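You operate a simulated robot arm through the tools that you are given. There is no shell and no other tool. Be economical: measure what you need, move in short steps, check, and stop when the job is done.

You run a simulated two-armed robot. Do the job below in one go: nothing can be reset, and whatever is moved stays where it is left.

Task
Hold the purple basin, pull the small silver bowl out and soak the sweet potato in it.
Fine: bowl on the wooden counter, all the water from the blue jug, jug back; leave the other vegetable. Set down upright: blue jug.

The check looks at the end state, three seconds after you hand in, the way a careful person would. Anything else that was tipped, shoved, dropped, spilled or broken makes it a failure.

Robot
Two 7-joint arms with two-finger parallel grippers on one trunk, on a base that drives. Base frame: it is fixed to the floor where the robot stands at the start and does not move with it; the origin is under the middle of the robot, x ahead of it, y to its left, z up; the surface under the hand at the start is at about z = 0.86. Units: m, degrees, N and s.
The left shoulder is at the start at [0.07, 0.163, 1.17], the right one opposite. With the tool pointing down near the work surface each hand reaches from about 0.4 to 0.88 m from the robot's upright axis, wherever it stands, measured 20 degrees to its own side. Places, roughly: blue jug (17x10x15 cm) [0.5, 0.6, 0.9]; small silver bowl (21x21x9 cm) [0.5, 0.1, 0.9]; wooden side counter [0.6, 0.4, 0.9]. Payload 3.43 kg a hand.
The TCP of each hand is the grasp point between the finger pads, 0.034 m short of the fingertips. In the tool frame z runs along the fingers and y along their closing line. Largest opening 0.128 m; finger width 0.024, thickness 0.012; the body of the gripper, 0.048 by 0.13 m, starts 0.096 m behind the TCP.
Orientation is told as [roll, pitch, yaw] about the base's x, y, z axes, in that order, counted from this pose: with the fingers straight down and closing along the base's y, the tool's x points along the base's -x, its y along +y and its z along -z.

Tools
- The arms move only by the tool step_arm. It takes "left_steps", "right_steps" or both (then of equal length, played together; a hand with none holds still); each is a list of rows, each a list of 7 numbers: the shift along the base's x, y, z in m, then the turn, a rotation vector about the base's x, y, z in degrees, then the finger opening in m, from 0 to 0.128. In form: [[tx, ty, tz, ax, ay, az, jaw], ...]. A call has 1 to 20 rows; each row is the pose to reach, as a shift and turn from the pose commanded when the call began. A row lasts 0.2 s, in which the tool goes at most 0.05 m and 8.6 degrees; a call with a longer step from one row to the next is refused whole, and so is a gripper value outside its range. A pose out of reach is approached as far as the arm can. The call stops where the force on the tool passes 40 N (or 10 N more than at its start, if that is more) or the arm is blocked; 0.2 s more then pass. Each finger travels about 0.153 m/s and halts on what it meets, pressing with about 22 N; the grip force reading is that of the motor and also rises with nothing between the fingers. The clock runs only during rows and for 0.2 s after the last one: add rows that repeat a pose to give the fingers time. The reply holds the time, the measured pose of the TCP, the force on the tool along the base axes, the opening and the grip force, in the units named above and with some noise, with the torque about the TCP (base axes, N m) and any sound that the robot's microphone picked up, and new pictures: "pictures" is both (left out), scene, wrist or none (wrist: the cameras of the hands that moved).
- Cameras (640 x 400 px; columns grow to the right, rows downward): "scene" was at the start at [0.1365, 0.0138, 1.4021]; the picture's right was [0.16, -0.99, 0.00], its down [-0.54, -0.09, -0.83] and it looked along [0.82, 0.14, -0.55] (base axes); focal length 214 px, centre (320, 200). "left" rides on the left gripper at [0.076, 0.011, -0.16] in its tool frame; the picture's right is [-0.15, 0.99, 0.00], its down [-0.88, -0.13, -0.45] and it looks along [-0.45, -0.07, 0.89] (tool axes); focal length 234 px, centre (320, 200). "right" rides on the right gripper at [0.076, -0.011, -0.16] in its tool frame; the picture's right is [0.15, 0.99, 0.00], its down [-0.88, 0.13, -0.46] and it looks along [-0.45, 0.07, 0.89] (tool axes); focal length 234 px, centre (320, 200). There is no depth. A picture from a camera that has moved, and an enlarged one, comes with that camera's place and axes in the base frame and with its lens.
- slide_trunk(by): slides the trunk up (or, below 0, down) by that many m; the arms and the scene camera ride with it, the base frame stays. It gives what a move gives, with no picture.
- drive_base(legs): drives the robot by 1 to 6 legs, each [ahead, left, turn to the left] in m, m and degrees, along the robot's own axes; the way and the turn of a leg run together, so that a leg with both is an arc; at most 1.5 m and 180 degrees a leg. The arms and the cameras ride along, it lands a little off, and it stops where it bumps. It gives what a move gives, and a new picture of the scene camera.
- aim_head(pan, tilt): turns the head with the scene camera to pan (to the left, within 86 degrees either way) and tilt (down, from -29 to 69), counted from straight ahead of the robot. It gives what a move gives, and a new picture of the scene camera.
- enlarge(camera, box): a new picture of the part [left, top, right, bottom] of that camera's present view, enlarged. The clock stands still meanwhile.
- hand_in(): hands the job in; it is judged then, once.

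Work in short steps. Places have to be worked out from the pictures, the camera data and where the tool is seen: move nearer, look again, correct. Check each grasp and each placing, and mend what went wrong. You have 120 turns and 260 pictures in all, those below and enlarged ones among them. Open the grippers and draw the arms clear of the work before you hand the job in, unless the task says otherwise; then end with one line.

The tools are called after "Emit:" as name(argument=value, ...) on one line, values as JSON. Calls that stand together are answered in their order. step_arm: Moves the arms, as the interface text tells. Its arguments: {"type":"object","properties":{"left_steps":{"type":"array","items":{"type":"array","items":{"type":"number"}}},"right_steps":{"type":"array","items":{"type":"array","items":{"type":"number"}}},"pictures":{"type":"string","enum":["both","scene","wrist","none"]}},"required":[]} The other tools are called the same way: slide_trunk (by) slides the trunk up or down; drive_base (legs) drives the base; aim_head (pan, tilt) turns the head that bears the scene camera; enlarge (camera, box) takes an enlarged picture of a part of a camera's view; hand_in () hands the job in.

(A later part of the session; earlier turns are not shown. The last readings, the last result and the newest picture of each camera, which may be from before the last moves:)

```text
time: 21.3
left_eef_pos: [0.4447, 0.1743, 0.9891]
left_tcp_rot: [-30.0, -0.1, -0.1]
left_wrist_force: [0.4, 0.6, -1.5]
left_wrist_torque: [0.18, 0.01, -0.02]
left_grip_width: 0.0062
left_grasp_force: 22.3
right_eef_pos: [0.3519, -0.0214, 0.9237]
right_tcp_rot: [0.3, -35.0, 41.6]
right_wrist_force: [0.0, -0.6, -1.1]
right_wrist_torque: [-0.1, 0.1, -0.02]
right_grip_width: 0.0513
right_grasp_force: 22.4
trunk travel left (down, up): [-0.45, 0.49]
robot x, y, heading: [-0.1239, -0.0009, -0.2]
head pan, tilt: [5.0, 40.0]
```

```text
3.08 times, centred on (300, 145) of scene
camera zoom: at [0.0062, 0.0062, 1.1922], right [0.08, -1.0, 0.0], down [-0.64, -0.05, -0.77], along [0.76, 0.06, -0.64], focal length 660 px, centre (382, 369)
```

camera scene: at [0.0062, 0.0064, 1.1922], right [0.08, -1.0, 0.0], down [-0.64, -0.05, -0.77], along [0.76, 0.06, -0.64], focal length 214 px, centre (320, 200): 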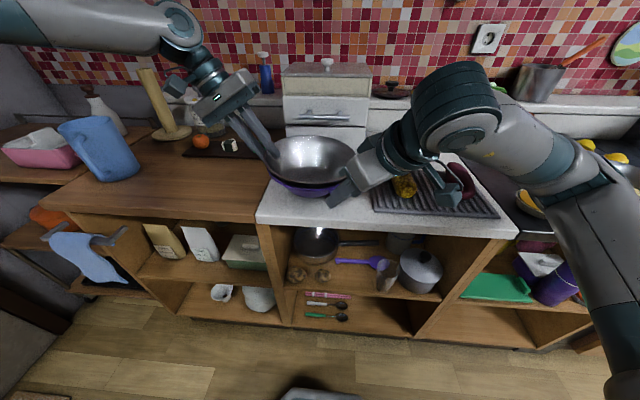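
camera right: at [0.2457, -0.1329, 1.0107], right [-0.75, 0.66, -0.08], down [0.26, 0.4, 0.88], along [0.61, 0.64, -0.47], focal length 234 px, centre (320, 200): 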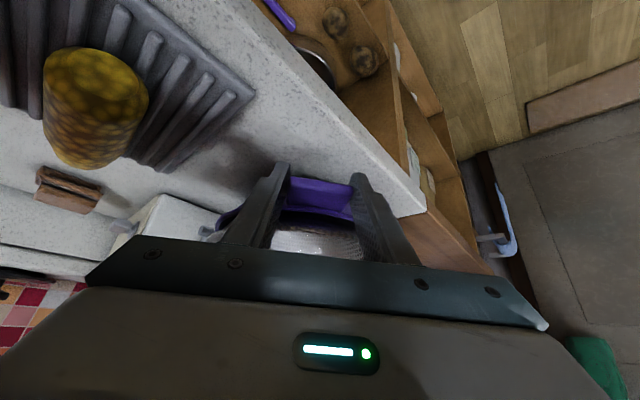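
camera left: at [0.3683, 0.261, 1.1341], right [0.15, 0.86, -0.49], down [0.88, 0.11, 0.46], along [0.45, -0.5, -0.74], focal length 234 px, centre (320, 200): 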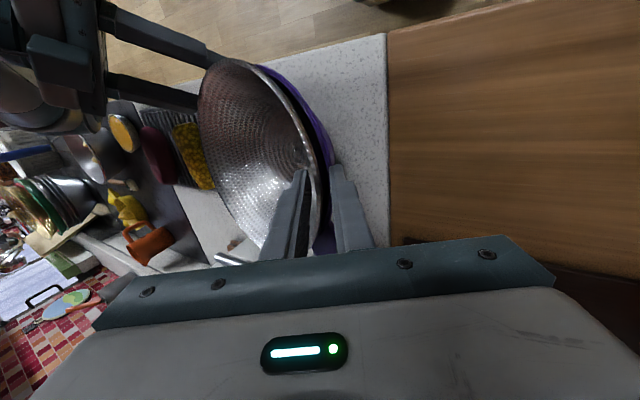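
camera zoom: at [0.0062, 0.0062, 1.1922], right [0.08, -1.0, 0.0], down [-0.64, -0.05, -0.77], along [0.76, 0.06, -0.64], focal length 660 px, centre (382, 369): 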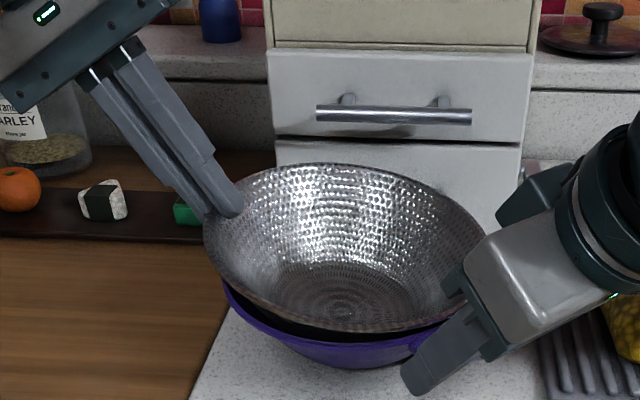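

The bowl is separating and the basin stays on the counter. I continue lifting and watch for sagging in the grip.

Emit:
step_arm(left_steps=[[0, 0, 0.01, 0, 0, 0, 0], [0, 0, 0.02, 0, 0, 0, 0], [0, 0, 0.03, 0, 0, 0, 0], [0, 0, 0.04, 0, 0, 0, 0], [0, 0, 0.05, 0, 0, 0, 0]], pictures="wrist")

Emit:
enlarge(camera="scene", box=[200, 60, 400, 210])

```text
time: 22.5
left_eef_pos: [0.4451, 0.1767, 1.04]
left_tcp_rot: [-29.9, -0.2, -0.1]
left_wrist_force: [0.0, -0.4, -1.0]
left_wrist_torque: [0.18, -0.02, 0.0]
left_grip_width: 0.0057
left_grasp_force: 22.1
right_eef_pos: [0.3523, -0.0206, 0.9231]
right_tcp_rot: [0.3, -35.0, 41.6]
right_wrist_force: [-0.9, 0.0, -0.5]
right_wrist_torque: [-0.1, 0.14, -0.05]
right_grip_width: 0.0512
right_grasp_force: 22.2
trunk travel left (down, up): [-0.45, 0.49]
robot x, y, heading: [-0.1291, 0.003, -0.1]
head pan, tilt: [5.0, 40.0]
camera left: at [0.3701, 0.2661, 1.1729], right [0.15, 0.86, -0.49], down [0.88, 0.11, 0.46], along [0.45, -0.5, -0.74], focal length 234 px, centre (320, 200)
```

left: 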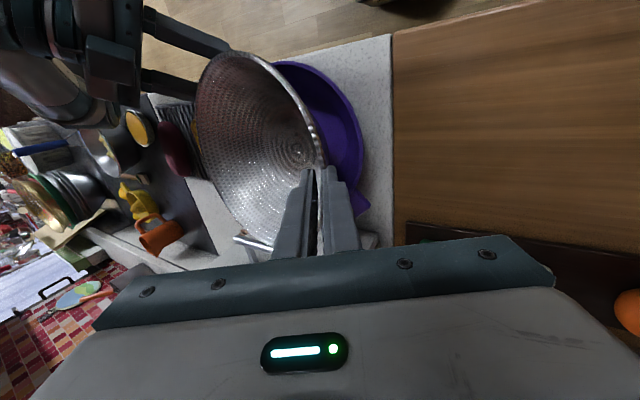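

```text
2.67 times, centred on (300, 135) of scene
camera zoom: at [0.0061, 0.0062, 1.1922], right [0.08, -1.0, 0.0], down [-0.64, -0.05, -0.77], along [0.76, 0.06, -0.64], focal length 572 px, centre (373, 373)
```

zoom: 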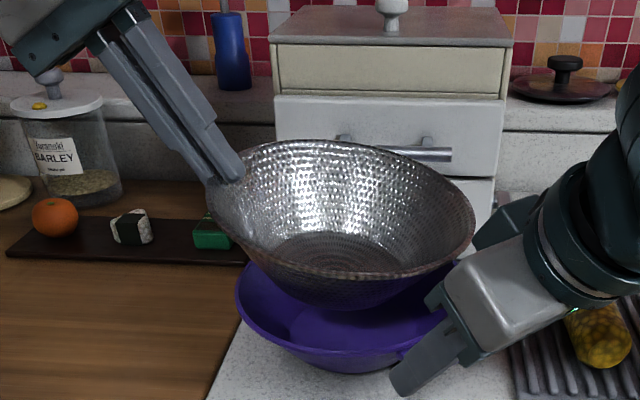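

The bowl is free and the basin is still down. I raise it another 3 cm with about 5° of levelling, then swing it left with a 60° yaw so the hand ends on the near side, clear of the jug.

Emit:
step_arm(left_steps=[[0, 0, 0.015, -2.5, 0, 0, 0], [0, 0.01, 0.035, -5, 0, 0, 0]], pictures="none")

Emit:
step_arm(left_steps=[[-0.004, 0.026, 0, 0, 0, 6, 0], [-0.01, 0.052, 0, 0, 0, 12, 0], [-0.018, 0.078, 0, 0, 0, 18, 0], [-0.026, 0.104, 0, 0, 0, 24, 0], [-0.036, 0.13, 0, 0, 0, 31, 0], [-0.046, 0.15, 0, 0, 0, 38, 0], [-0.058, 0.17, 0, 0, 0, 45, 0], [-0.07, 0.188, 0, 0, 0, 52, 0], [-0.081, 0.2, 0, 0, 0, 60, 0]], pictures="both")

```text
time: 23.1
left_eef_pos: [0.4459, 0.1855, 1.0742]
left_tcp_rot: [-35.1, -0.2, -0.1]
left_wrist_force: [-0.3, 1.0, -0.9]
left_wrist_torque: [0.16, -0.01, 0.04]
left_grip_width: 0.0058
left_grasp_force: 21.9
right_eef_pos: [0.3533, -0.0204, 0.9228]
right_tcp_rot: [0.2, -35.1, 41.7]
right_wrist_force: [-0.4, -0.1, -0.5]
right_wrist_torque: [-0.12, 0.14, 0.03]
right_grip_width: 0.0516
right_grasp_force: 22.4
trunk travel left (down, up): [-0.45, 0.49]
robot x, y, heading: [-0.1273, -0.0022, -0.0]
head pan, tilt: [5.0, 40.0]
```

```text
time: 25.1
left_eef_pos: [0.3639, 0.3866, 1.0741]
left_tcp_rot: [-35.1, -0.1, 60.1]
left_wrist_force: [0.0, 0.1, -1.0]
left_wrist_torque: [0.1, 0.19, 0.0]
left_grip_width: 0.0057
left_grasp_force: 22.0
right_eef_pos: [0.3522, -0.0205, 0.924]
right_tcp_rot: [0.1, -35.0, 41.7]
right_wrist_force: [0.2, -0.1, -2.3]
right_wrist_torque: [-0.1, 0.13, 0.02]
right_grip_width: 0.0516
right_grasp_force: 21.8
trunk travel left (down, up): [-0.45, 0.49]
robot x, y, heading: [-0.1236, -0.0017, -0.3]
head pan, tilt: [5.0, 40.0]
camera scene: at [0.0054, 0.0062, 1.1923], right [0.08, -1.0, 0.0], down [-0.64, -0.05, -0.77], along [0.76, 0.06, -0.64], focal length 214 px, centre (320, 200)
camera left: at [0.2385, 0.3719, 1.1988], right [-0.63, 0.53, -0.57], down [0.3, 0.84, 0.45], along [0.72, 0.11, -0.69], focal length 234 px, centre (320, 200)
```

scene: 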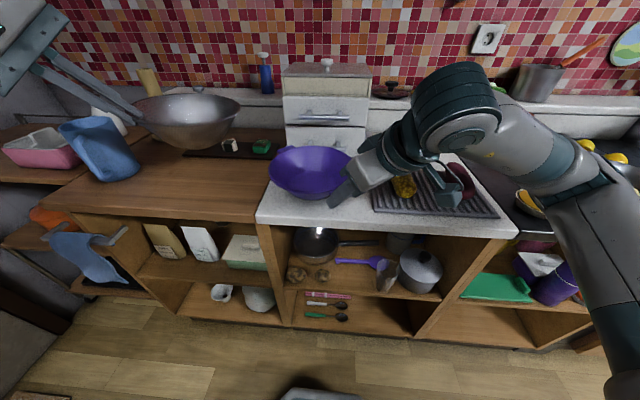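
left: 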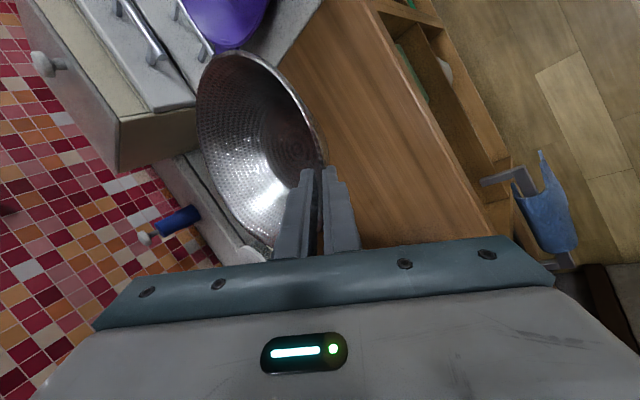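

The bowl hangs free over the wooden counter. I turn the head left to judge its level and height.

Emit:
aim_head(pan=38, tilt=30)

Emit:
enlarge(camera="scene", box=[200, 110, 440, 260])

```text
time: 26.1
left_eef_pos: [0.3643, 0.3865, 1.0734]
left_tcp_rot: [-35.0, 0.0, 59.9]
left_wrist_force: [-1.0, 0.0, -1.9]
left_wrist_torque: [0.09, 0.14, -0.02]
left_grip_width: 0.0058
left_grasp_force: 22.1
right_eef_pos: [0.3531, -0.0203, 0.9227]
right_tcp_rot: [0.2, -35.1, 41.8]
right_wrist_force: [0.1, -0.5, -1.3]
right_wrist_torque: [-0.11, 0.1, 0.03]
right_grip_width: 0.0515
right_grasp_force: 22.2
trunk travel left (down, up): [-0.45, 0.49]
robot x, y, heading: [-0.1262, -0.0012, -0.0]
head pan, tilt: [38.0, 30.0]
camera scene: at [-0.0069, 0.0548, 1.2075], right [0.61, -0.79, 0.0], down [-0.4, -0.31, -0.87], along [0.68, 0.53, -0.5], focal length 214 px, centre (320, 200)
```

scene: 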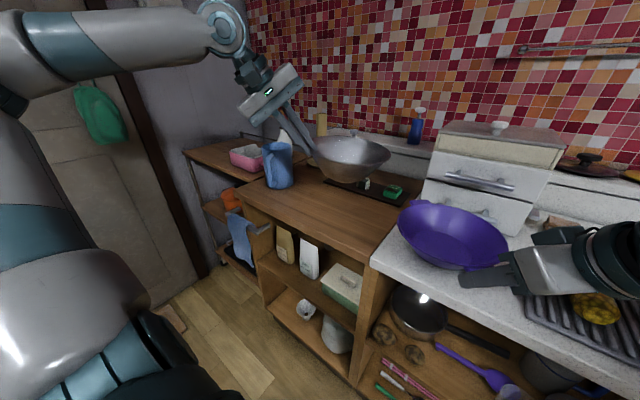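

```text
2.67 times, centred on (320, 185) of scene
camera zoom: at [-0.0069, 0.0548, 1.2075], right [0.61, -0.79, 0.0], down [-0.4, -0.31, -0.87], along [0.68, 0.53, -0.5], focal length 572 px, centre (320, 240)
```

zoom: 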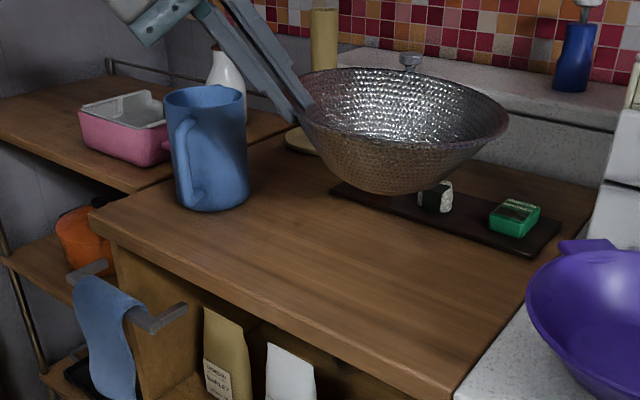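

The bowl hangs level with its base at z≈0.957, so it has about 9 cm to go down. I lower most of it, then creep until contact.

Emit:
step_arm(left_steps=[[0, 0, -0.02, 0, 0, 0, 0], [0, 0, -0.04, 0, 0, 0, 0], [0, 0, -0.06, 0, 0, 0, 0], [0, 0, -0.075, 0, 0, 0, 0]], pictures="scene")

Emit:
enlarge(camera="scene", box=[200, 110, 440, 260])

```text
time: 27.1
left_eef_pos: [0.3619, 0.3878, 0.9983]
left_tcp_rot: [-35.1, -0.2, 59.9]
left_wrist_force: [-0.1, 0.0, -1.4]
left_wrist_torque: [0.09, 0.17, 0.0]
left_grip_width: 0.0055
left_grasp_force: 21.8
right_eef_pos: [0.352, -0.0201, 0.9236]
right_tcp_rot: [0.2, -35.0, 41.7]
right_wrist_force: [0.3, -0.6, -1.3]
right_wrist_torque: [-0.1, 0.1, 0.0]
right_grip_width: 0.0516
right_grasp_force: 22.4
trunk travel left (down, up): [-0.45, 0.49]
robot x, y, heading: [-0.1279, -0.0027, -0.2]
head pan, tilt: [38.0, 30.0]
camera scene: at [-0.007, 0.055, 1.2076], right [0.61, -0.79, 0.0], down [-0.4, -0.31, -0.87], along [0.68, 0.53, -0.5], focal length 214 px, centre (320, 200)
```

scene: 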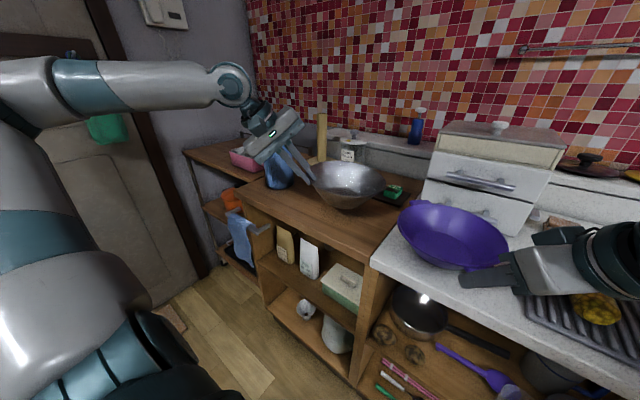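

```text
2.67 times, centred on (320, 185) of scene
camera zoom: at [-0.007, 0.055, 1.2076], right [0.61, -0.79, 0.0], down [-0.4, -0.31, -0.87], along [0.68, 0.53, -0.5], focal length 572 px, centre (320, 240)
```

zoom: 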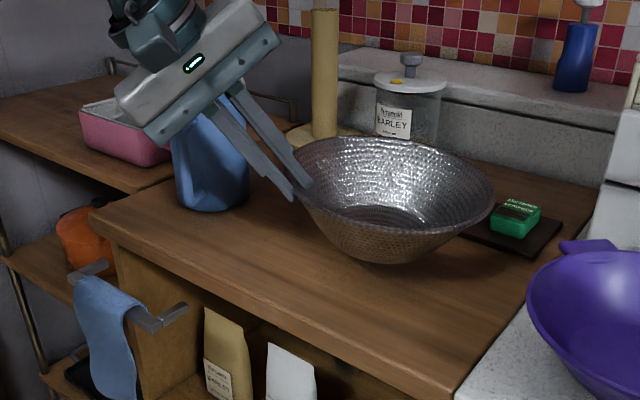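

The base is about 1 cm above the wood. I creep down in 3 mm rows until I feel contact.

Emit:
step_arm(left_steps=[[0, 0, -0.004, 0, 0, 0, 0], [0, 0, -0.008, 0, 0, 0, 0], [0, 0, -0.011, 0, 0, 0, 0], [0, 0, -0.014, 0, 0, 0, 0]], pictures="none")

Emit:
enlarge(camera="scene", box=[240, 130, 420, 240])

```text
time: 28.1
left_eef_pos: [0.3639, 0.3871, 0.9839]
left_tcp_rot: [-35.0, -0.2, 60.0]
left_wrist_force: [-0.1, -0.3, -2.0]
left_wrist_torque: [0.11, 0.15, 0.03]
left_grip_width: 0.0056
left_grasp_force: 22.1
right_eef_pos: [0.3517, -0.0206, 0.9225]
right_tcp_rot: [0.1, -34.9, 41.7]
right_wrist_force: [0.4, 0.7, -0.8]
right_wrist_torque: [-0.11, 0.14, 0.02]
right_grip_width: 0.0516
right_grasp_force: 22.0
trunk travel left (down, up): [-0.45, 0.49]
robot x, y, heading: [-0.1272, -0.0035, -0.2]
head pan, tilt: [38.0, 30.0]
```

```text
3.56 times, centred on (330, 185) of scene
camera zoom: at [-0.0071, 0.0549, 1.2076], right [0.61, -0.79, 0.0], down [-0.4, -0.31, -0.87], along [0.68, 0.53, -0.5], focal length 763 px, centre (284, 253)
```

zoom: 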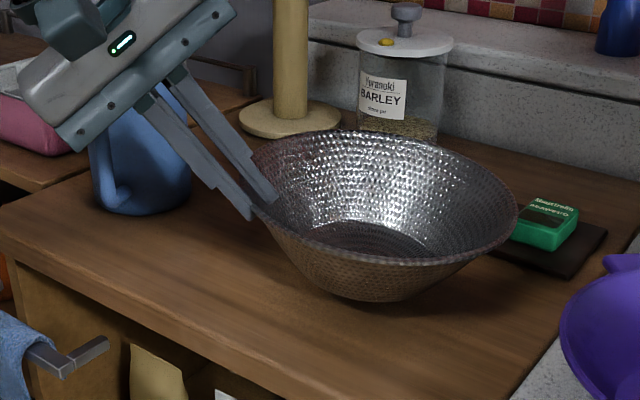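

No contact yet. I keep creeping down another 2.2 cm; the call stops itself if the force rises.

Emit:
step_arm(left_steps=[[0, 0, -0.004, 0, 0, 0, 0], [0, 0, -0.008, 0, 0, 0, 0], [0, 0, -0.011, 0, 0, 0, 0], [0, 0, -0.014, 0, 0, 0, 0]], pictures="none")

Emit:
enlarge(camera="scene", box=[240, 130, 420, 240])

```text
time: 29.1
left_eef_pos: [0.3625, 0.3851, 0.971]
left_tcp_rot: [-35.1, -0.2, 60.0]
left_wrist_force: [-0.6, 0.5, -2.0]
left_wrist_torque: [0.08, 0.17, 0.01]
left_grip_width: 0.0056
left_grasp_force: 22.6
right_eef_pos: [0.3521, -0.0201, 0.9235]
right_tcp_rot: [0.2, -34.9, 41.7]
right_wrist_force: [0.4, -0.3, -1.4]
right_wrist_torque: [-0.13, 0.17, 0.0]
right_grip_width: 0.0517
right_grasp_force: 23.0
trunk travel left (down, up): [-0.45, 0.49]
robot x, y, heading: [-0.1245, -0.002, -0.2]
head pan, tilt: [38.0, 30.0]
```

```text
3.56 times, centred on (330, 185) of scene
camera zoom: at [-0.007, 0.0548, 1.2075], right [0.61, -0.79, 0.0], down [-0.4, -0.31, -0.87], along [0.68, 0.53, -0.5], focal length 763 px, centre (284, 253)
```

zoom: 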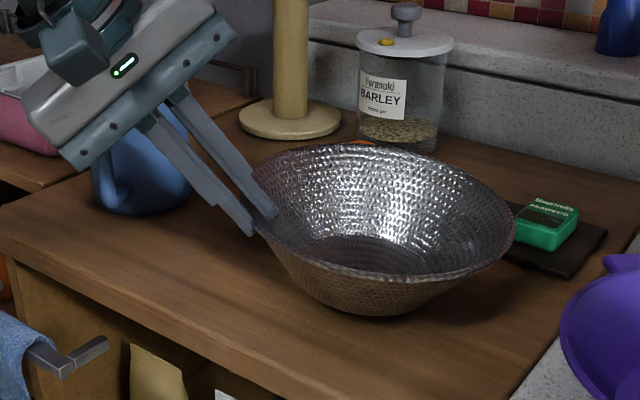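

Still no contact force. I continue in small rows.

Emit:
step_arm(left_steps=[[0, 0, -0.003, 0, 0, 0, 0], [0, 0, -0.006, 0, 0, 0, 0], [0, 0, -0.009, 0, 0, 0, 0], [0, 0, -0.012, 0, 0, 0, 0]], pictures="none")

Emit:
enlarge(camera="scene", box=[240, 130, 420, 240])

```text
time: 30.1
left_eef_pos: [0.361, 0.3857, 0.9591]
left_tcp_rot: [-35.2, -0.1, 60.0]
left_wrist_force: [-3.0, 2.3, 7.4]
left_wrist_torque: [-0.53, -0.22, -0.15]
left_grip_width: 0.0069
left_grasp_force: 22.3
right_eef_pos: [0.3505, -0.02, 0.9231]
right_tcp_rot: [0.2, -35.0, 41.9]
right_wrist_force: [-0.4, 0.2, -0.3]
right_wrist_torque: [-0.12, 0.15, -0.04]
right_grip_width: 0.0516
right_grasp_force: 22.4
trunk travel left (down, up): [-0.45, 0.49]
robot x, y, heading: [-0.1277, 0.0041, -0.4]
head pan, tilt: [38.0, 30.0]
```

```text
3.56 times, centred on (330, 185) of scene
camera zoom: at [-0.0083, 0.0548, 1.2078], right [0.61, -0.79, 0.0], down [-0.39, -0.31, -0.87], along [0.68, 0.53, -0.5], focal length 763 px, centre (284, 253)
```

zoom: 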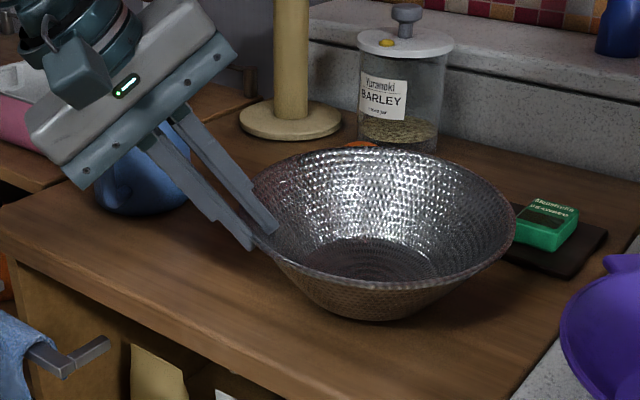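

Contact (7 N) and the bowl is seated level. I release it and retreat up along the tool axis.

Emit:
step_arm(left_steps=[[0, 0, -0.002, 0, 0, 0, 0], [0, 0, -0.002, 0, 0, 0, 0.015], [0, 0, -0.002, 0, 0, 0, 0.03], [0, 0, -0.002, 0, 0, 0, 0.04], [-0.015, 0.009, 0.025, 0, 0, 0, 0.04], [-0.03, 0.018, 0.05, 0, 0, 0, 0.04], [-0.045, 0.027, 0.08, 0, 0, 0, 0.04]], pictures="none")

Emit:
enlarge(camera="scene", box=[200, 110, 440, 260])

Emit:
enlarge(camera="right", box=[0, 0, 640, 400])

```text
time: 31.7
left_eef_pos: [0.3175, 0.4112, 1.0365]
left_tcp_rot: [-35.1, -0.1, 60.0]
left_wrist_force: [0.8, -0.6, 0.3]
left_wrist_torque: [-0.01, 0.0, 0.0]
left_grip_width: 0.04
left_grasp_force: 0.0
right_eef_pos: [0.3509, -0.022, 0.924]
right_tcp_rot: [0.2, -35.0, 41.7]
right_wrist_force: [0.2, 0.0, -1.5]
right_wrist_torque: [-0.12, 0.1, -0.03]
right_grip_width: 0.0514
right_grasp_force: 21.9
trunk travel left (down, up): [-0.45, 0.49]
robot x, y, heading: [-0.1273, -0.0039, -0.3]
head pan, tilt: [38.0, 30.0]
```

```text
2.67 times, centred on (320, 185) of scene
camera zoom: at [-0.008, 0.0546, 1.2077], right [0.61, -0.79, 0.0], down [-0.39, -0.31, -0.87], along [0.68, 0.53, -0.5], focal length 572 px, centre (320, 240)
```

zoom: 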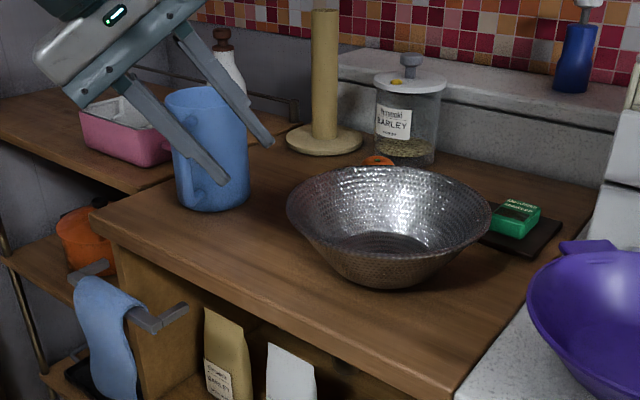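

```text
1.00 times, centred on (320, 200) of right (not enlarged: the box is as wide or as high as the picture)
camera zoom: at [0.2449, -0.1329, 1.011], right [-0.75, 0.66, -0.08], down [0.26, 0.4, 0.88], along [0.61, 0.64, -0.47], focal length 234 px, centre (320, 200)
```

zoom: 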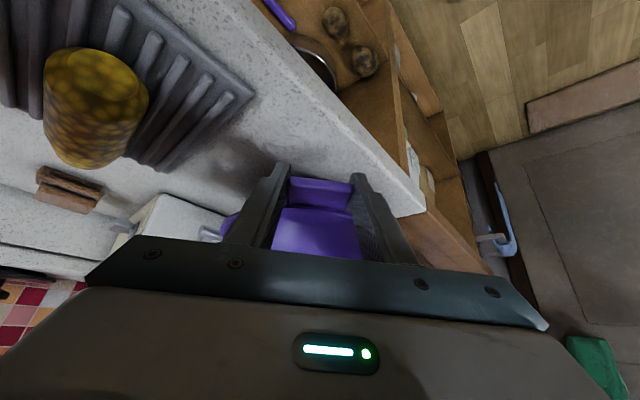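

The bowl stands upright on the wood. Now I release the basin tab gently and retreat along the approach axis.

Emit:
step_arm(right_steps=[[0, 0, 0, 0, 0, 0, 0.056], [0, 0, 0, 0, 0, 0, 0.065], [0, 0, 0, 0, 0, 0, 0.08], [-0.013, -0.012, 0.025, 0, 0, 0, 0.08], [-0.026, -0.024, 0.05, 0, 0, 0, 0.08], [-0.043, -0.038, 0.082, 0, 0, 0, 0.08], [-0.06, -0.05, 0.12, 0, 0, 0, 0.08]], pictures="none")

Emit:
aim_head(pan=0, tilt=38)

```text
time: 33.3
left_eef_pos: [0.3173, 0.4123, 1.0361]
left_tcp_rot: [-35.1, -0.2, 60.0]
left_wrist_force: [0.3, -0.7, 0.1]
left_wrist_torque: [0.0, -0.01, 0.0]
left_grip_width: 0.0399
left_grasp_force: 0.2
right_eef_pos: [0.2924, -0.071, 1.0433]
right_tcp_rot: [0.2, -35.0, 41.7]
right_wrist_force: [-0.4, -0.2, 0.5]
right_wrist_torque: [-0.01, -0.02, -0.03]
right_grip_width: 0.0803
right_grasp_force: 0.0
trunk travel left (down, up): [-0.45, 0.49]
robot x, y, heading: [-0.122, 0.0005, -0.1]
head pan, tilt: [38.0, 30.0]
```

```text
time: 34.3
left_eef_pos: [0.3175, 0.412, 1.0363]
left_tcp_rot: [-35.0, 0.0, 60.0]
left_wrist_force: [-0.4, -1.1, 0.6]
left_wrist_torque: [0.0, -0.06, 0.0]
left_grip_width: 0.04
left_grasp_force: 0.1
right_eef_pos: [0.2927, -0.0716, 1.0422]
right_tcp_rot: [0.2, -35.0, 41.7]
right_wrist_force: [-0.4, -1.1, -0.5]
right_wrist_torque: [-0.01, 0.01, -0.03]
right_grip_width: 0.0799
right_grasp_force: 0.0
trunk travel left (down, up): [-0.45, 0.49]
robot x, y, heading: [-0.1259, 0.0026, -0.2]
head pan, tilt: [0.0, 38.0]
camera scene: at [0.0076, -0.0009, 1.1952], right [0.0, -1.0, 0.0], down [-0.62, 0.0, -0.79], along [0.79, 0.0, -0.62], focal length 214 px, centre (320, 200)
```

scene: 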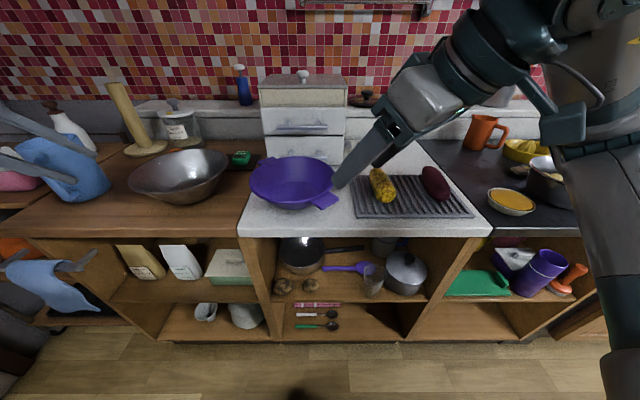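

The basin sits flat and the bowl is placed. The sweet potato is at about [0.462,-0.295], with its long axis about -12° from x. I straighten the right hand and then move it above the potato.

Emit:
step_arm(right_steps=[[0.01, -0.01, 0.01, -4.68, 5.2, 0, 0.09], [0.02, -0.03, 0.02, -9.37, 10.4, 0, 0.1], [0.03, -0.06, 0.03, -14.05, 15.6, 0, 0.1], [0.04, -0.09, 0.04, -18.7, 20.8, 0, 0.1], [0.05, -0.12, 0.05, -23.4, 26, 0, 0.1]], pictures="none")

Emit:
step_arm(right_steps=[[0.015, -0.015, 0, 0, 0, -8, 0.1], [0.03, -0.03, 0, 0, 0, -16, 0.1], [0.05, -0.045, 0, 0, 0, -24, 0.1], [0.07, -0.06, 0, 0, 0, -32, 0.1], [0.09, -0.075, 0, 0, 0, -40, 0.1], [0.105, -0.09, 0, 0, 0, -48, 0.1], [0.12, -0.104, 0, 0, 0, -54, 0.1]], pictures="both")

```text
time: 35.5
left_eef_pos: [0.3161, 0.4118, 1.0363]
left_tcp_rot: [-35.1, 0.0, 60.0]
left_wrist_force: [-0.5, -0.3, -0.2]
left_wrist_torque: [0.01, -0.01, 0.01]
left_grip_width: 0.0398
left_grasp_force: 0.0
right_eef_pos: [0.3422, -0.192, 1.094]
right_tcp_rot: [0.0, 0.0, 41.8]
right_wrist_force: [-0.3, 0.2, 0.3]
right_wrist_torque: [-0.01, -0.01, -0.01]
right_grip_width: 0.0999
right_grasp_force: 0.1
trunk travel left (down, up): [-0.45, 0.49]
robot x, y, heading: [-0.1245, -0.0012, -0.1]
head pan, tilt: [0.0, 38.0]
```

```text
time: 37.1
left_eef_pos: [0.3166, 0.4121, 1.0357]
left_tcp_rot: [-35.0, -0.2, 59.9]
left_wrist_force: [0.7, -0.1, -0.1]
left_wrist_torque: [0.01, 0.04, 0.0]
left_grip_width: 0.0399
left_grasp_force: 0.0
right_eef_pos: [0.4642, -0.2941, 1.0951]
right_tcp_rot: [0.1, 0.0, -12.3]
right_wrist_force: [0.3, 1.2, 1.0]
right_wrist_torque: [0.0, 0.02, 0.03]
right_grip_width: 0.1002
right_grasp_force: 0.2
trunk travel left (down, up): [-0.45, 0.49]
robot x, y, heading: [-0.1285, 0.0027, -0.2]
head pan, tilt: [0.0, 38.0]
camera scene: at [0.0078, -0.0011, 1.1952], right [0.0, -1.0, 0.0], down [-0.62, 0.0, -0.79], along [0.79, 0.0, -0.62], focal length 214 px, centre (320, 200)
camera right: at [0.3874, -0.2895, 1.2541], right [0.07, 1.0, 0.0], down [0.89, -0.06, 0.46], along [0.45, -0.03, -0.89], focal length 234 px, centre (320, 200)
```

scene: 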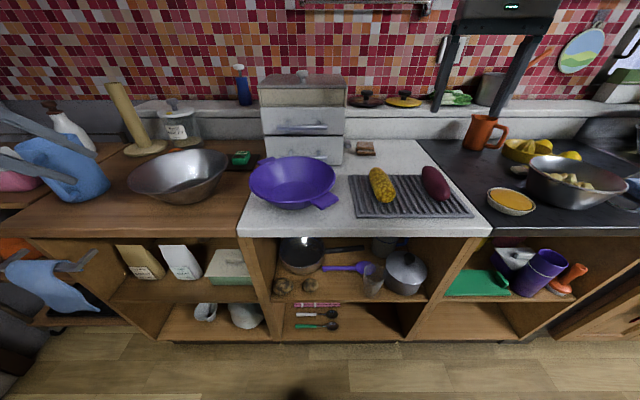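
right: 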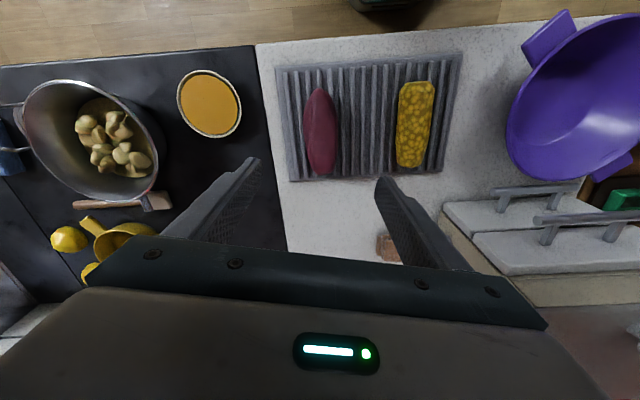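

The potato centre is at [0.457,-0.294] and about 4.7 cm wide, with its axis near -3°. I turn 8° and descend to a TCP of z≈0.925.

Emit:
step_arm(right_steps=[[-0.004, 0, -0.045, 0, 0, 4, 0.09], [-0.008, 0, -0.09, 0, 0, 8, 0.08], [-0.008, 0, -0.135, 0, 0, 8, 0.08], [-0.008, 0, -0.17, 0, 0, 8, 0.08]], pictures="wrist")

Emit:
enlarge(camera="scene", box=[340, 120, 500, 220])

```text
time: 38.1
left_eef_pos: [0.3184, 0.4112, 1.0353]
left_tcp_rot: [-35.0, -0.1, 59.9]
left_wrist_force: [0.4, 0.1, -0.6]
left_wrist_torque: [0.0, -0.01, 0.03]
left_grip_width: 0.0403
left_grasp_force: 0.0
right_eef_pos: [0.4533, -0.2947, 0.919]
right_tcp_rot: [0.1, 0.0, -4.2]
right_wrist_force: [0.7, -0.1, 0.3]
right_wrist_torque: [0.01, -0.01, -0.01]
right_grip_width: 0.0801
right_grasp_force: 0.1
trunk travel left (down, up): [-0.45, 0.49]
robot x, y, heading: [-0.1275, 0.0015, -0.2]
head pan, tilt: [0.0, 38.0]
camera right: at [0.3775, -0.3005, 1.0809], right [-0.07, 1.0, 0.0], down [0.89, 0.06, 0.46], along [0.45, 0.03, -0.89], focal length 234 px, centre (320, 200)
```

right: 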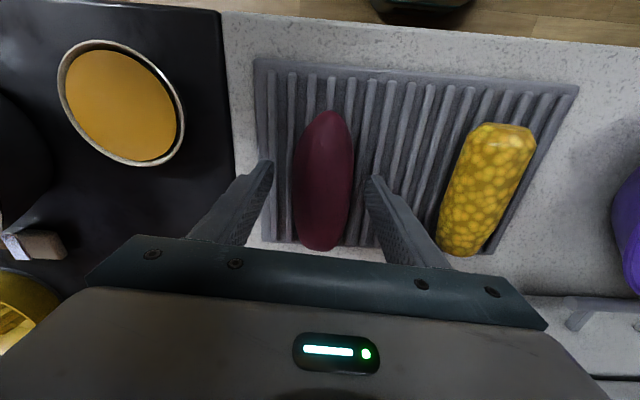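

```text
4.00 times, centred on (420, 170) of scene
camera zoom: at [0.0077, -0.0015, 1.1953], right [0.0, -1.0, 0.0], down [-0.62, 0.0, -0.79], along [0.79, 0.0, -0.62], focal length 858 px, centre (-80, 320)
```

zoom: 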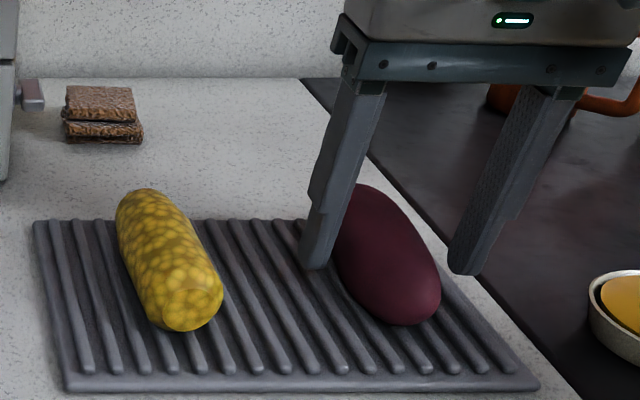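

The fingers straddle the potato well. I go 8 mm lower and close.

Emit:
step_arm(right_steps=[[0, 0, -0.008, 0, 0, 0, 0.08], [0, 0, -0.008, 0, 0, 0, 0.06], [0, 0, -0.008, 0, 0, 0, 0.05], [0, 0, -0.008, 0, 0, 0, 0.035], [0, 0, -0.008, 0, 0, 0, 0.02], [0, 0, -0.008, 0, 0, 0, 0.02]], pictures="none")

Emit:
step_arm(right_steps=[[0, 0, 0.02, 0, 0, 0, 0.02], [0, 0, 0.05, 0, 0, 0, 0.02], [0, 0, 0.1, 0, 0, 0, 0.02], [0, 0, 0.14, 0, 0, 0, 0.02], [0, 0, 0.18, 0, 0, 0, 0.02]], pictures="both")

```text
time: 39.5
left_eef_pos: [0.3168, 0.4118, 1.0362]
left_tcp_rot: [-34.9, -0.1, 59.9]
left_wrist_force: [1.6, 0.4, -0.2]
left_wrist_torque: [0.03, -0.02, 0.01]
left_grip_width: 0.0399
left_grasp_force: 0.1
right_eef_pos: [0.4537, -0.293, 0.9146]
right_tcp_rot: [0.2, 0.0, -4.3]
right_wrist_force: [-0.4, 0.3, 0.8]
right_wrist_torque: [0.0, 0.03, 0.0]
right_grip_width: 0.0515
right_grasp_force: 22.2
trunk travel left (down, up): [-0.45, 0.49]
robot x, y, heading: [-0.1269, -0.001, -0.0]
head pan, tilt: [0.0, 38.0]
```

```text
time: 40.7
left_eef_pos: [0.3163, 0.4114, 1.0358]
left_tcp_rot: [-35.1, -0.2, 59.9]
left_wrist_force: [-0.7, 0.1, -0.7]
left_wrist_torque: [-0.03, -0.04, -0.01]
left_grip_width: 0.0397
left_grasp_force: 0.1
right_eef_pos: [0.4524, -0.2921, 1.0964]
right_tcp_rot: [0.1, -0.1, -4.2]
right_wrist_force: [-0.4, 0.3, -1.1]
right_wrist_torque: [-0.02, 0.0, 0.01]
right_grip_width: 0.0515
right_grasp_force: 22.2
trunk travel left (down, up): [-0.45, 0.49]
robot x, y, heading: [-0.1242, 0.0016, -0.1]
head pan, tilt: [0.0, 38.0]
camera scene: at [0.0063, -0.0001, 1.1953], right [0.0, -1.0, 0.0], down [-0.61, 0.0, -0.79], along [0.79, 0.0, -0.61], focal length 214 px, centre (320, 200)
camera right: at [0.3752, -0.2985, 1.2565], right [-0.07, 1.0, 0.0], down [0.89, 0.06, 0.46], along [0.46, 0.03, -0.89], focal length 234 px, centre (320, 200)
```

scene: 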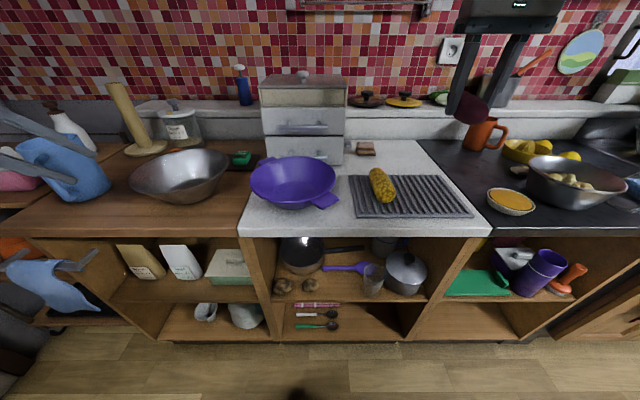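
right: 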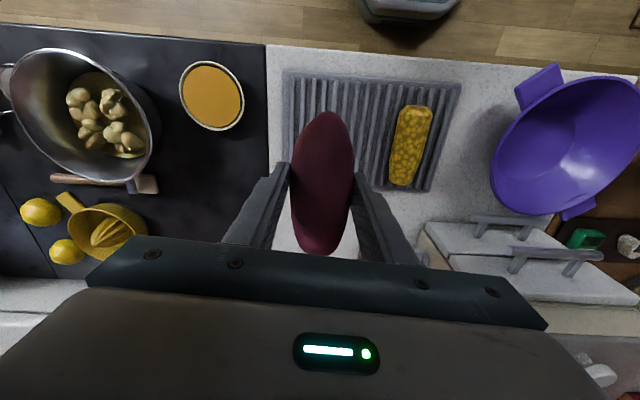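

The potato is held and the corn is undisturbed. I raise the left arm clear, then drive 0.3 m left so the right hand can reach the bowl.

Emit:
step_arm(left_steps=[[-0.01, -0.01, 0.03, 0, 0, 0, 0.04], [-0.02, -0.02, 0.07, 0, 0, 0, 0.04], [-0.02, -0.02, 0.11, 0, 0, 0, 0.04], [-0.02, -0.02, 0.15, 0, 0, 0, 0.04], [-0.02, -0.02, 0.19, 0, 0, 0, 0.04]], right_steps=[[0, 0, 0.01, 0, 0, 0, 0.02], [0, 0.02, 0.02, 0, 0, 0, 0.02], [0, 0.04, 0.03, 0, 0, 0, 0.02], [0, 0.06, 0.03, 0, 0, 0, 0.02], [0, 0.08, 0.03, 0, 0, 0, 0.02]], pictures="none")

Emit:
drive_base(legs=[[0, 0.3, 0]])

```text
time: 41.9
left_eef_pos: [0.2951, 0.3906, 1.2302]
left_tcp_rot: [-34.9, -0.1, 59.9]
left_wrist_force: [0.0, -0.3, -0.4]
left_wrist_torque: [0.02, 0.01, 0.01]
left_grip_width: 0.0397
left_grasp_force: 0.0
right_eef_pos: [0.4561, -0.2147, 1.1248]
right_tcp_rot: [0.1, 0.1, -4.3]
right_wrist_force: [-0.6, -0.5, -2.1]
right_wrist_torque: [-0.01, 0.04, 0.03]
right_grip_width: 0.0516
right_grasp_force: 21.9
trunk travel left (down, up): [-0.45, 0.49]
robot x, y, heading: [-0.1289, -0.0036, -0.6]
head pan, tilt: [0.0, 38.0]
```

```text
time: 44.0
left_eef_pos: [0.2959, 0.691, 1.2302]
left_tcp_rot: [-35.0, -0.1, 59.8]
left_wrist_force: [-0.4, 0.9, -0.5]
left_wrist_torque: [-0.05, 0.02, -0.02]
left_grip_width: 0.0396
left_grasp_force: 0.0
right_eef_pos: [0.4562, 0.0874, 1.1247]
right_tcp_rot: [-0.1, 0.0, -4.4]
right_wrist_force: [0.4, 0.2, -2.5]
right_wrist_torque: [-0.03, -0.02, 0.01]
right_grip_width: 0.0516
right_grasp_force: 22.1
trunk travel left (down, up): [-0.45, 0.49]
robot x, y, heading: [-0.125, 0.2998, -0.1]
head pan, tilt: [0.0, 38.0]
camera scene: at [0.0089, 0.3001, 1.1952], right [-0.01, -1.0, 0.0], down [-0.62, 0.0, -0.79], along [0.79, 0.0, -0.62], focal length 214 px, centre (320, 200)
```

scene: 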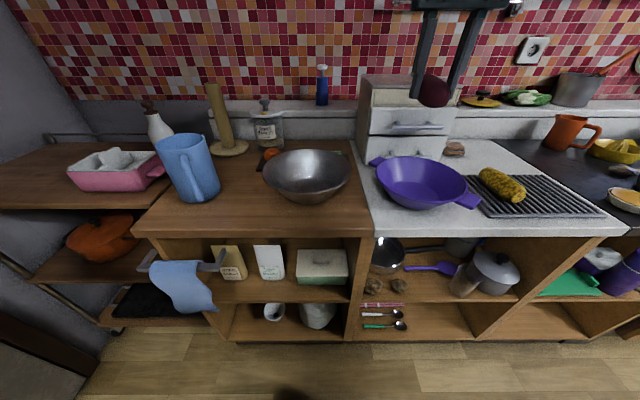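

The bowl centre now reads about [0.43,0.327]. I move the potato over it at the present height and check from the wrist.

Emit:
step_arm(right_steps=[[0, 0.045, 0.01, 0, 0, 0, 0.02], [0, 0.09, 0.01, 0, 0, 0, 0.02], [-0.005, 0.135, 0.01, 0, 0, 0, 0.02], [-0.01, 0.18, 0.01, 0, 0, 0, 0.02], [-0.015, 0.22, 0.01, 0, 0, 0, 0.02], [-0.02, 0.24, 0.01, 0, 0, 0, 0.02]], pictures="both")

```text
time: 45.4
left_eef_pos: [0.2959, 0.692, 1.2313]
left_tcp_rot: [-35.1, -0.1, 59.8]
left_wrist_force: [0.0, 0.2, 0.1]
left_wrist_torque: [-0.03, -0.02, 0.0]
left_grip_width: 0.0401
left_grasp_force: 0.1
right_eef_pos: [0.4371, 0.3296, 1.1364]
right_tcp_rot: [-0.1, 0.0, -4.4]
right_wrist_force: [-0.3, 0.1, -1.2]
right_wrist_torque: [-0.03, 0.01, 0.0]
right_grip_width: 0.0517
right_grasp_force: 21.6
trunk travel left (down, up): [-0.45, 0.49]
robot x, y, heading: [-0.1261, 0.3043, -0.1]
head pan, tilt: [0.0, 38.0]
camera scene: at [0.0087, 0.3004, 1.1952], right [-0.01, -1.0, 0.0], down [-0.62, 0.0, -0.79], along [0.79, 0.0, -0.62], focal length 214 px, centre (320, 200)
camera right: at [0.3605, 0.3228, 1.2959], right [-0.07, 1.0, 0.0], down [0.89, 0.06, 0.46], along [0.45, 0.03, -0.89], focal length 234 px, centre (320, 200)
```

scene: 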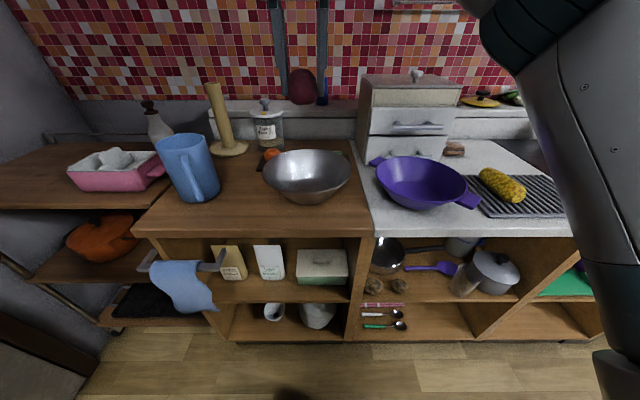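
right: 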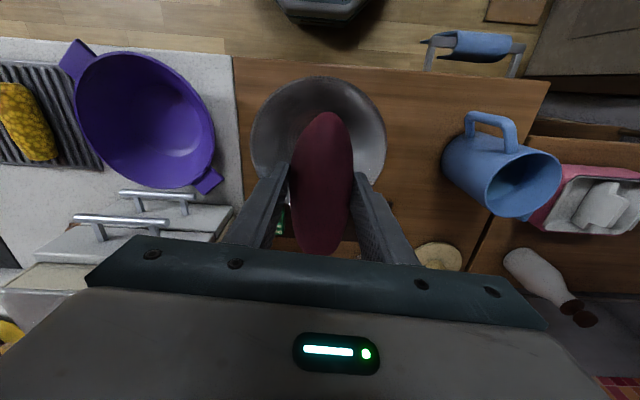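

The bowl centre refines to about [0.452,0.327]. I shift 1.3 cm forward and lower the potato into the bowl.

Emit:
step_arm(right_steps=[[0.007, -0.002, -0.03, 0, 0, 0, 0.02], [0.013, -0.003, -0.07, 0, 0, 0, 0.02], [0.013, -0.003, -0.11, 0, 0, 0, 0.02], [0.013, -0.003, -0.15, 0, 0, 0, 0.02]], pictures="wrist")

Emit:
enlarge(camera="scene", box=[220, 80, 400, 220])

```text
time: 46.4
left_eef_pos: [0.2973, 0.6904, 1.2304]
left_tcp_rot: [-35.0, -0.1, 59.8]
left_wrist_force: [0.3, 0.0, -0.5]
left_wrist_torque: [-0.02, 0.03, -0.03]
left_grip_width: 0.0398
left_grasp_force: 0.0
right_eef_pos: [0.45, 0.3233, 0.9828]
right_tcp_rot: [0.1, -0.1, -4.4]
right_wrist_force: [-0.4, 0.6, -1.0]
right_wrist_torque: [0.02, 0.03, 0.0]
right_grip_width: 0.0518
right_grasp_force: 22.7
trunk travel left (down, up): [-0.45, 0.49]
robot x, y, heading: [-0.1283, 0.298, -0.3]
head pan, tilt: [0.0, 38.0]
camera right: at [0.3734, 0.3164, 1.1436], right [-0.07, 1.0, 0.0], down [0.89, 0.06, 0.46], along [0.45, 0.03, -0.89], focal length 234 px, centre (320, 200)
```

right: 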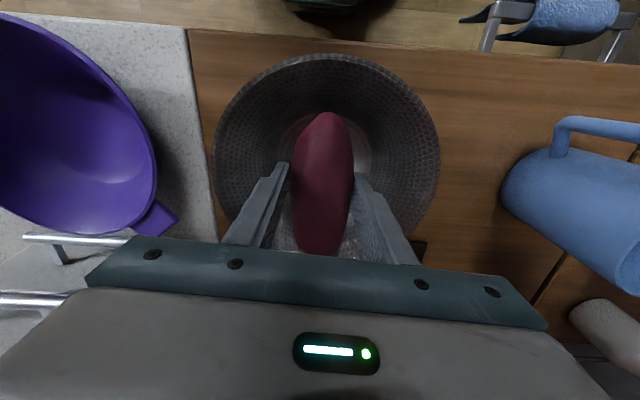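

```text
2.86 times, centred on (310, 150) of scene
camera zoom: at [0.0096, 0.2995, 1.1952], right [-0.01, -1.0, 0.0], down [-0.62, 0.0, -0.79], along [0.79, 0.0, -0.62], focal length 613 px, centre (349, 343)
```

zoom: 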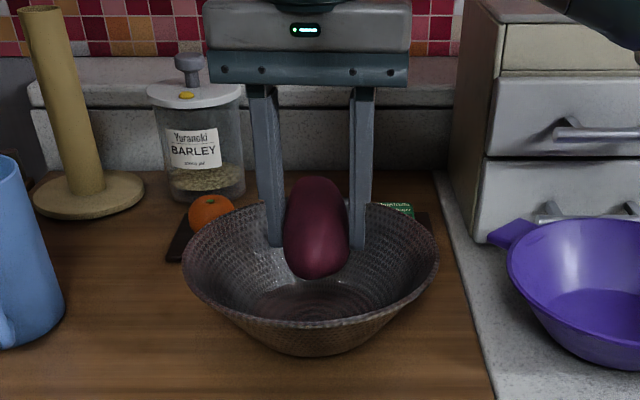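

It is well centred over the bowl. I lower the last 6 cm.

Emit:
step_arm(right_steps=[[0, 0.002, -0.025, 0, 0, 0, 0.02], [0, 0.003, -0.045, 0, 0, 0, 0.02], [0, 0.003, -0.055, 0, 0, 0, 0.02], [0, 0.003, -0.062, 0, 0, 0, 0.02]], pictures="none")

Emit:
enlarge(camera="scene", box=[220, 80, 400, 220])

```text
time: 47.4
left_eef_pos: [0.295, 0.692, 1.23]
left_tcp_rot: [-35.2, -0.1, 59.7]
left_wrist_force: [0.6, -1.2, 0.8]
left_wrist_torque: [-0.04, 0.03, 0.04]
left_grip_width: 0.0401
left_grasp_force: 0.1
right_eef_pos: [0.4483, 0.3263, 0.9249]
right_tcp_rot: [0.1, -0.2, -4.4]
right_wrist_force: [-1.4, -1.4, 18.1]
right_wrist_torque: [-0.07, 0.03, 0.02]
right_grip_width: 0.0521
right_grasp_force: 22.2
trunk travel left (down, up): [-0.45, 0.49]
robot x, y, heading: [-0.1239, 0.3018, -0.4]
head pan, tilt: [0.0, 38.0]
```

```text
2.86 times, centred on (310, 150) of scene
camera zoom: at [0.0073, 0.2996, 1.1958], right [-0.01, -1.0, 0.0], down [-0.61, 0.0, -0.79], along [0.79, 0.0, -0.61], focal length 613 px, centre (349, 343)
```

zoom: 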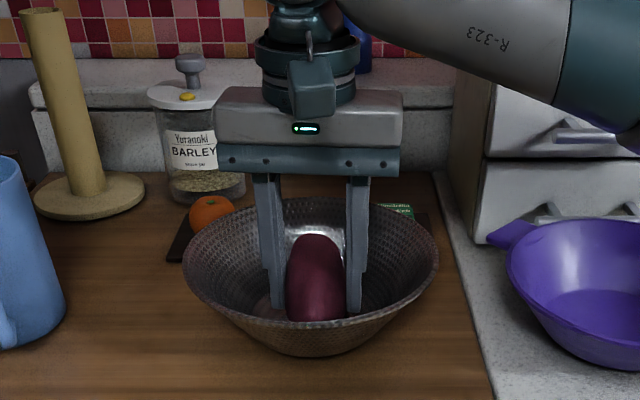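

Contact at 18 N: the potato is on the bottom. I ease up 2 mm, open, and withdraw upward.

Emit:
step_arm(right_steps=[[0, 0, 0.003, 0, 0, 0, 0.03], [0, 0, 0.003, 0, 0, 0, 0.055], [0, 0, 0.003, 0, 0, 0, 0.07], [0, 0, 0.003, 0, 0, 0, 0.07], [0, 0, 0.03, 0, 0, 0, 0.07], [0, 0, 0.07, 0, 0, 0, 0.07], [0, 0, 0.11, 0, 0, 0, 0.07], [0, 0, 0.15, 0, 0, 0, 0.07], [0, 0, 0.19, 0, 0, 0, 0.07]], pictures="both")

```text
time: 49.4
left_eef_pos: [0.2956, 0.6917, 1.2313]
left_tcp_rot: [-35.1, -0.2, 59.8]
left_wrist_force: [-0.9, 0.4, 0.6]
left_wrist_torque: [-0.02, -0.06, 0.01]
left_grip_width: 0.0396
left_grasp_force: 0.0
right_eef_pos: [0.4445, 0.3271, 1.113]
right_tcp_rot: [0.1, -0.2, -4.3]
right_wrist_force: [-0.4, 0.4, -0.8]
right_wrist_torque: [-0.01, -0.04, -0.01]
right_grip_width: 0.0699
right_grasp_force: 0.0
trunk travel left (down, up): [-0.45, 0.49]
robot x, y, heading: [-0.1289, 0.2998, -0.4]
head pan, tilt: [0.0, 38.0]
camera scene: at [0.0075, 0.3004, 1.1953], right [0.0, -1.0, 0.0], down [-0.61, 0.0, -0.79], along [0.79, 0.0, -0.61], focal length 214 px, centre (320, 200)
camera right: at [0.3687, 0.3206, 1.2729], right [-0.07, 1.0, 0.0], down [0.89, 0.06, 0.46], along [0.46, 0.03, -0.89], focal length 234 px, centre (320, 200)
```

scene: 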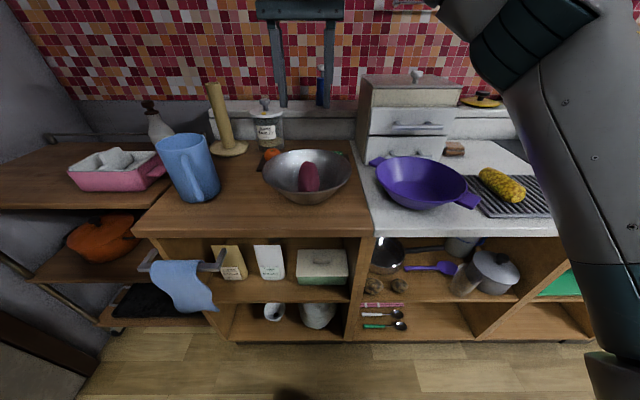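
right: 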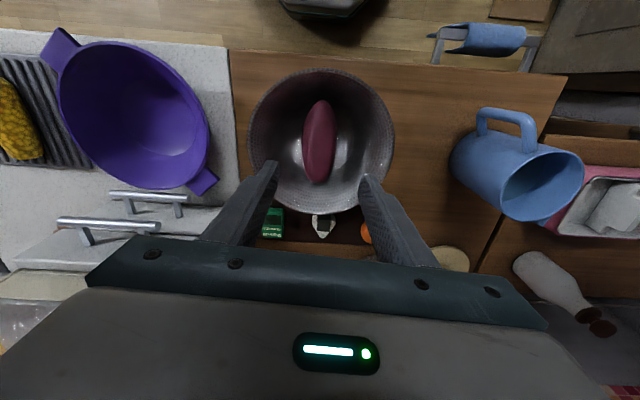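

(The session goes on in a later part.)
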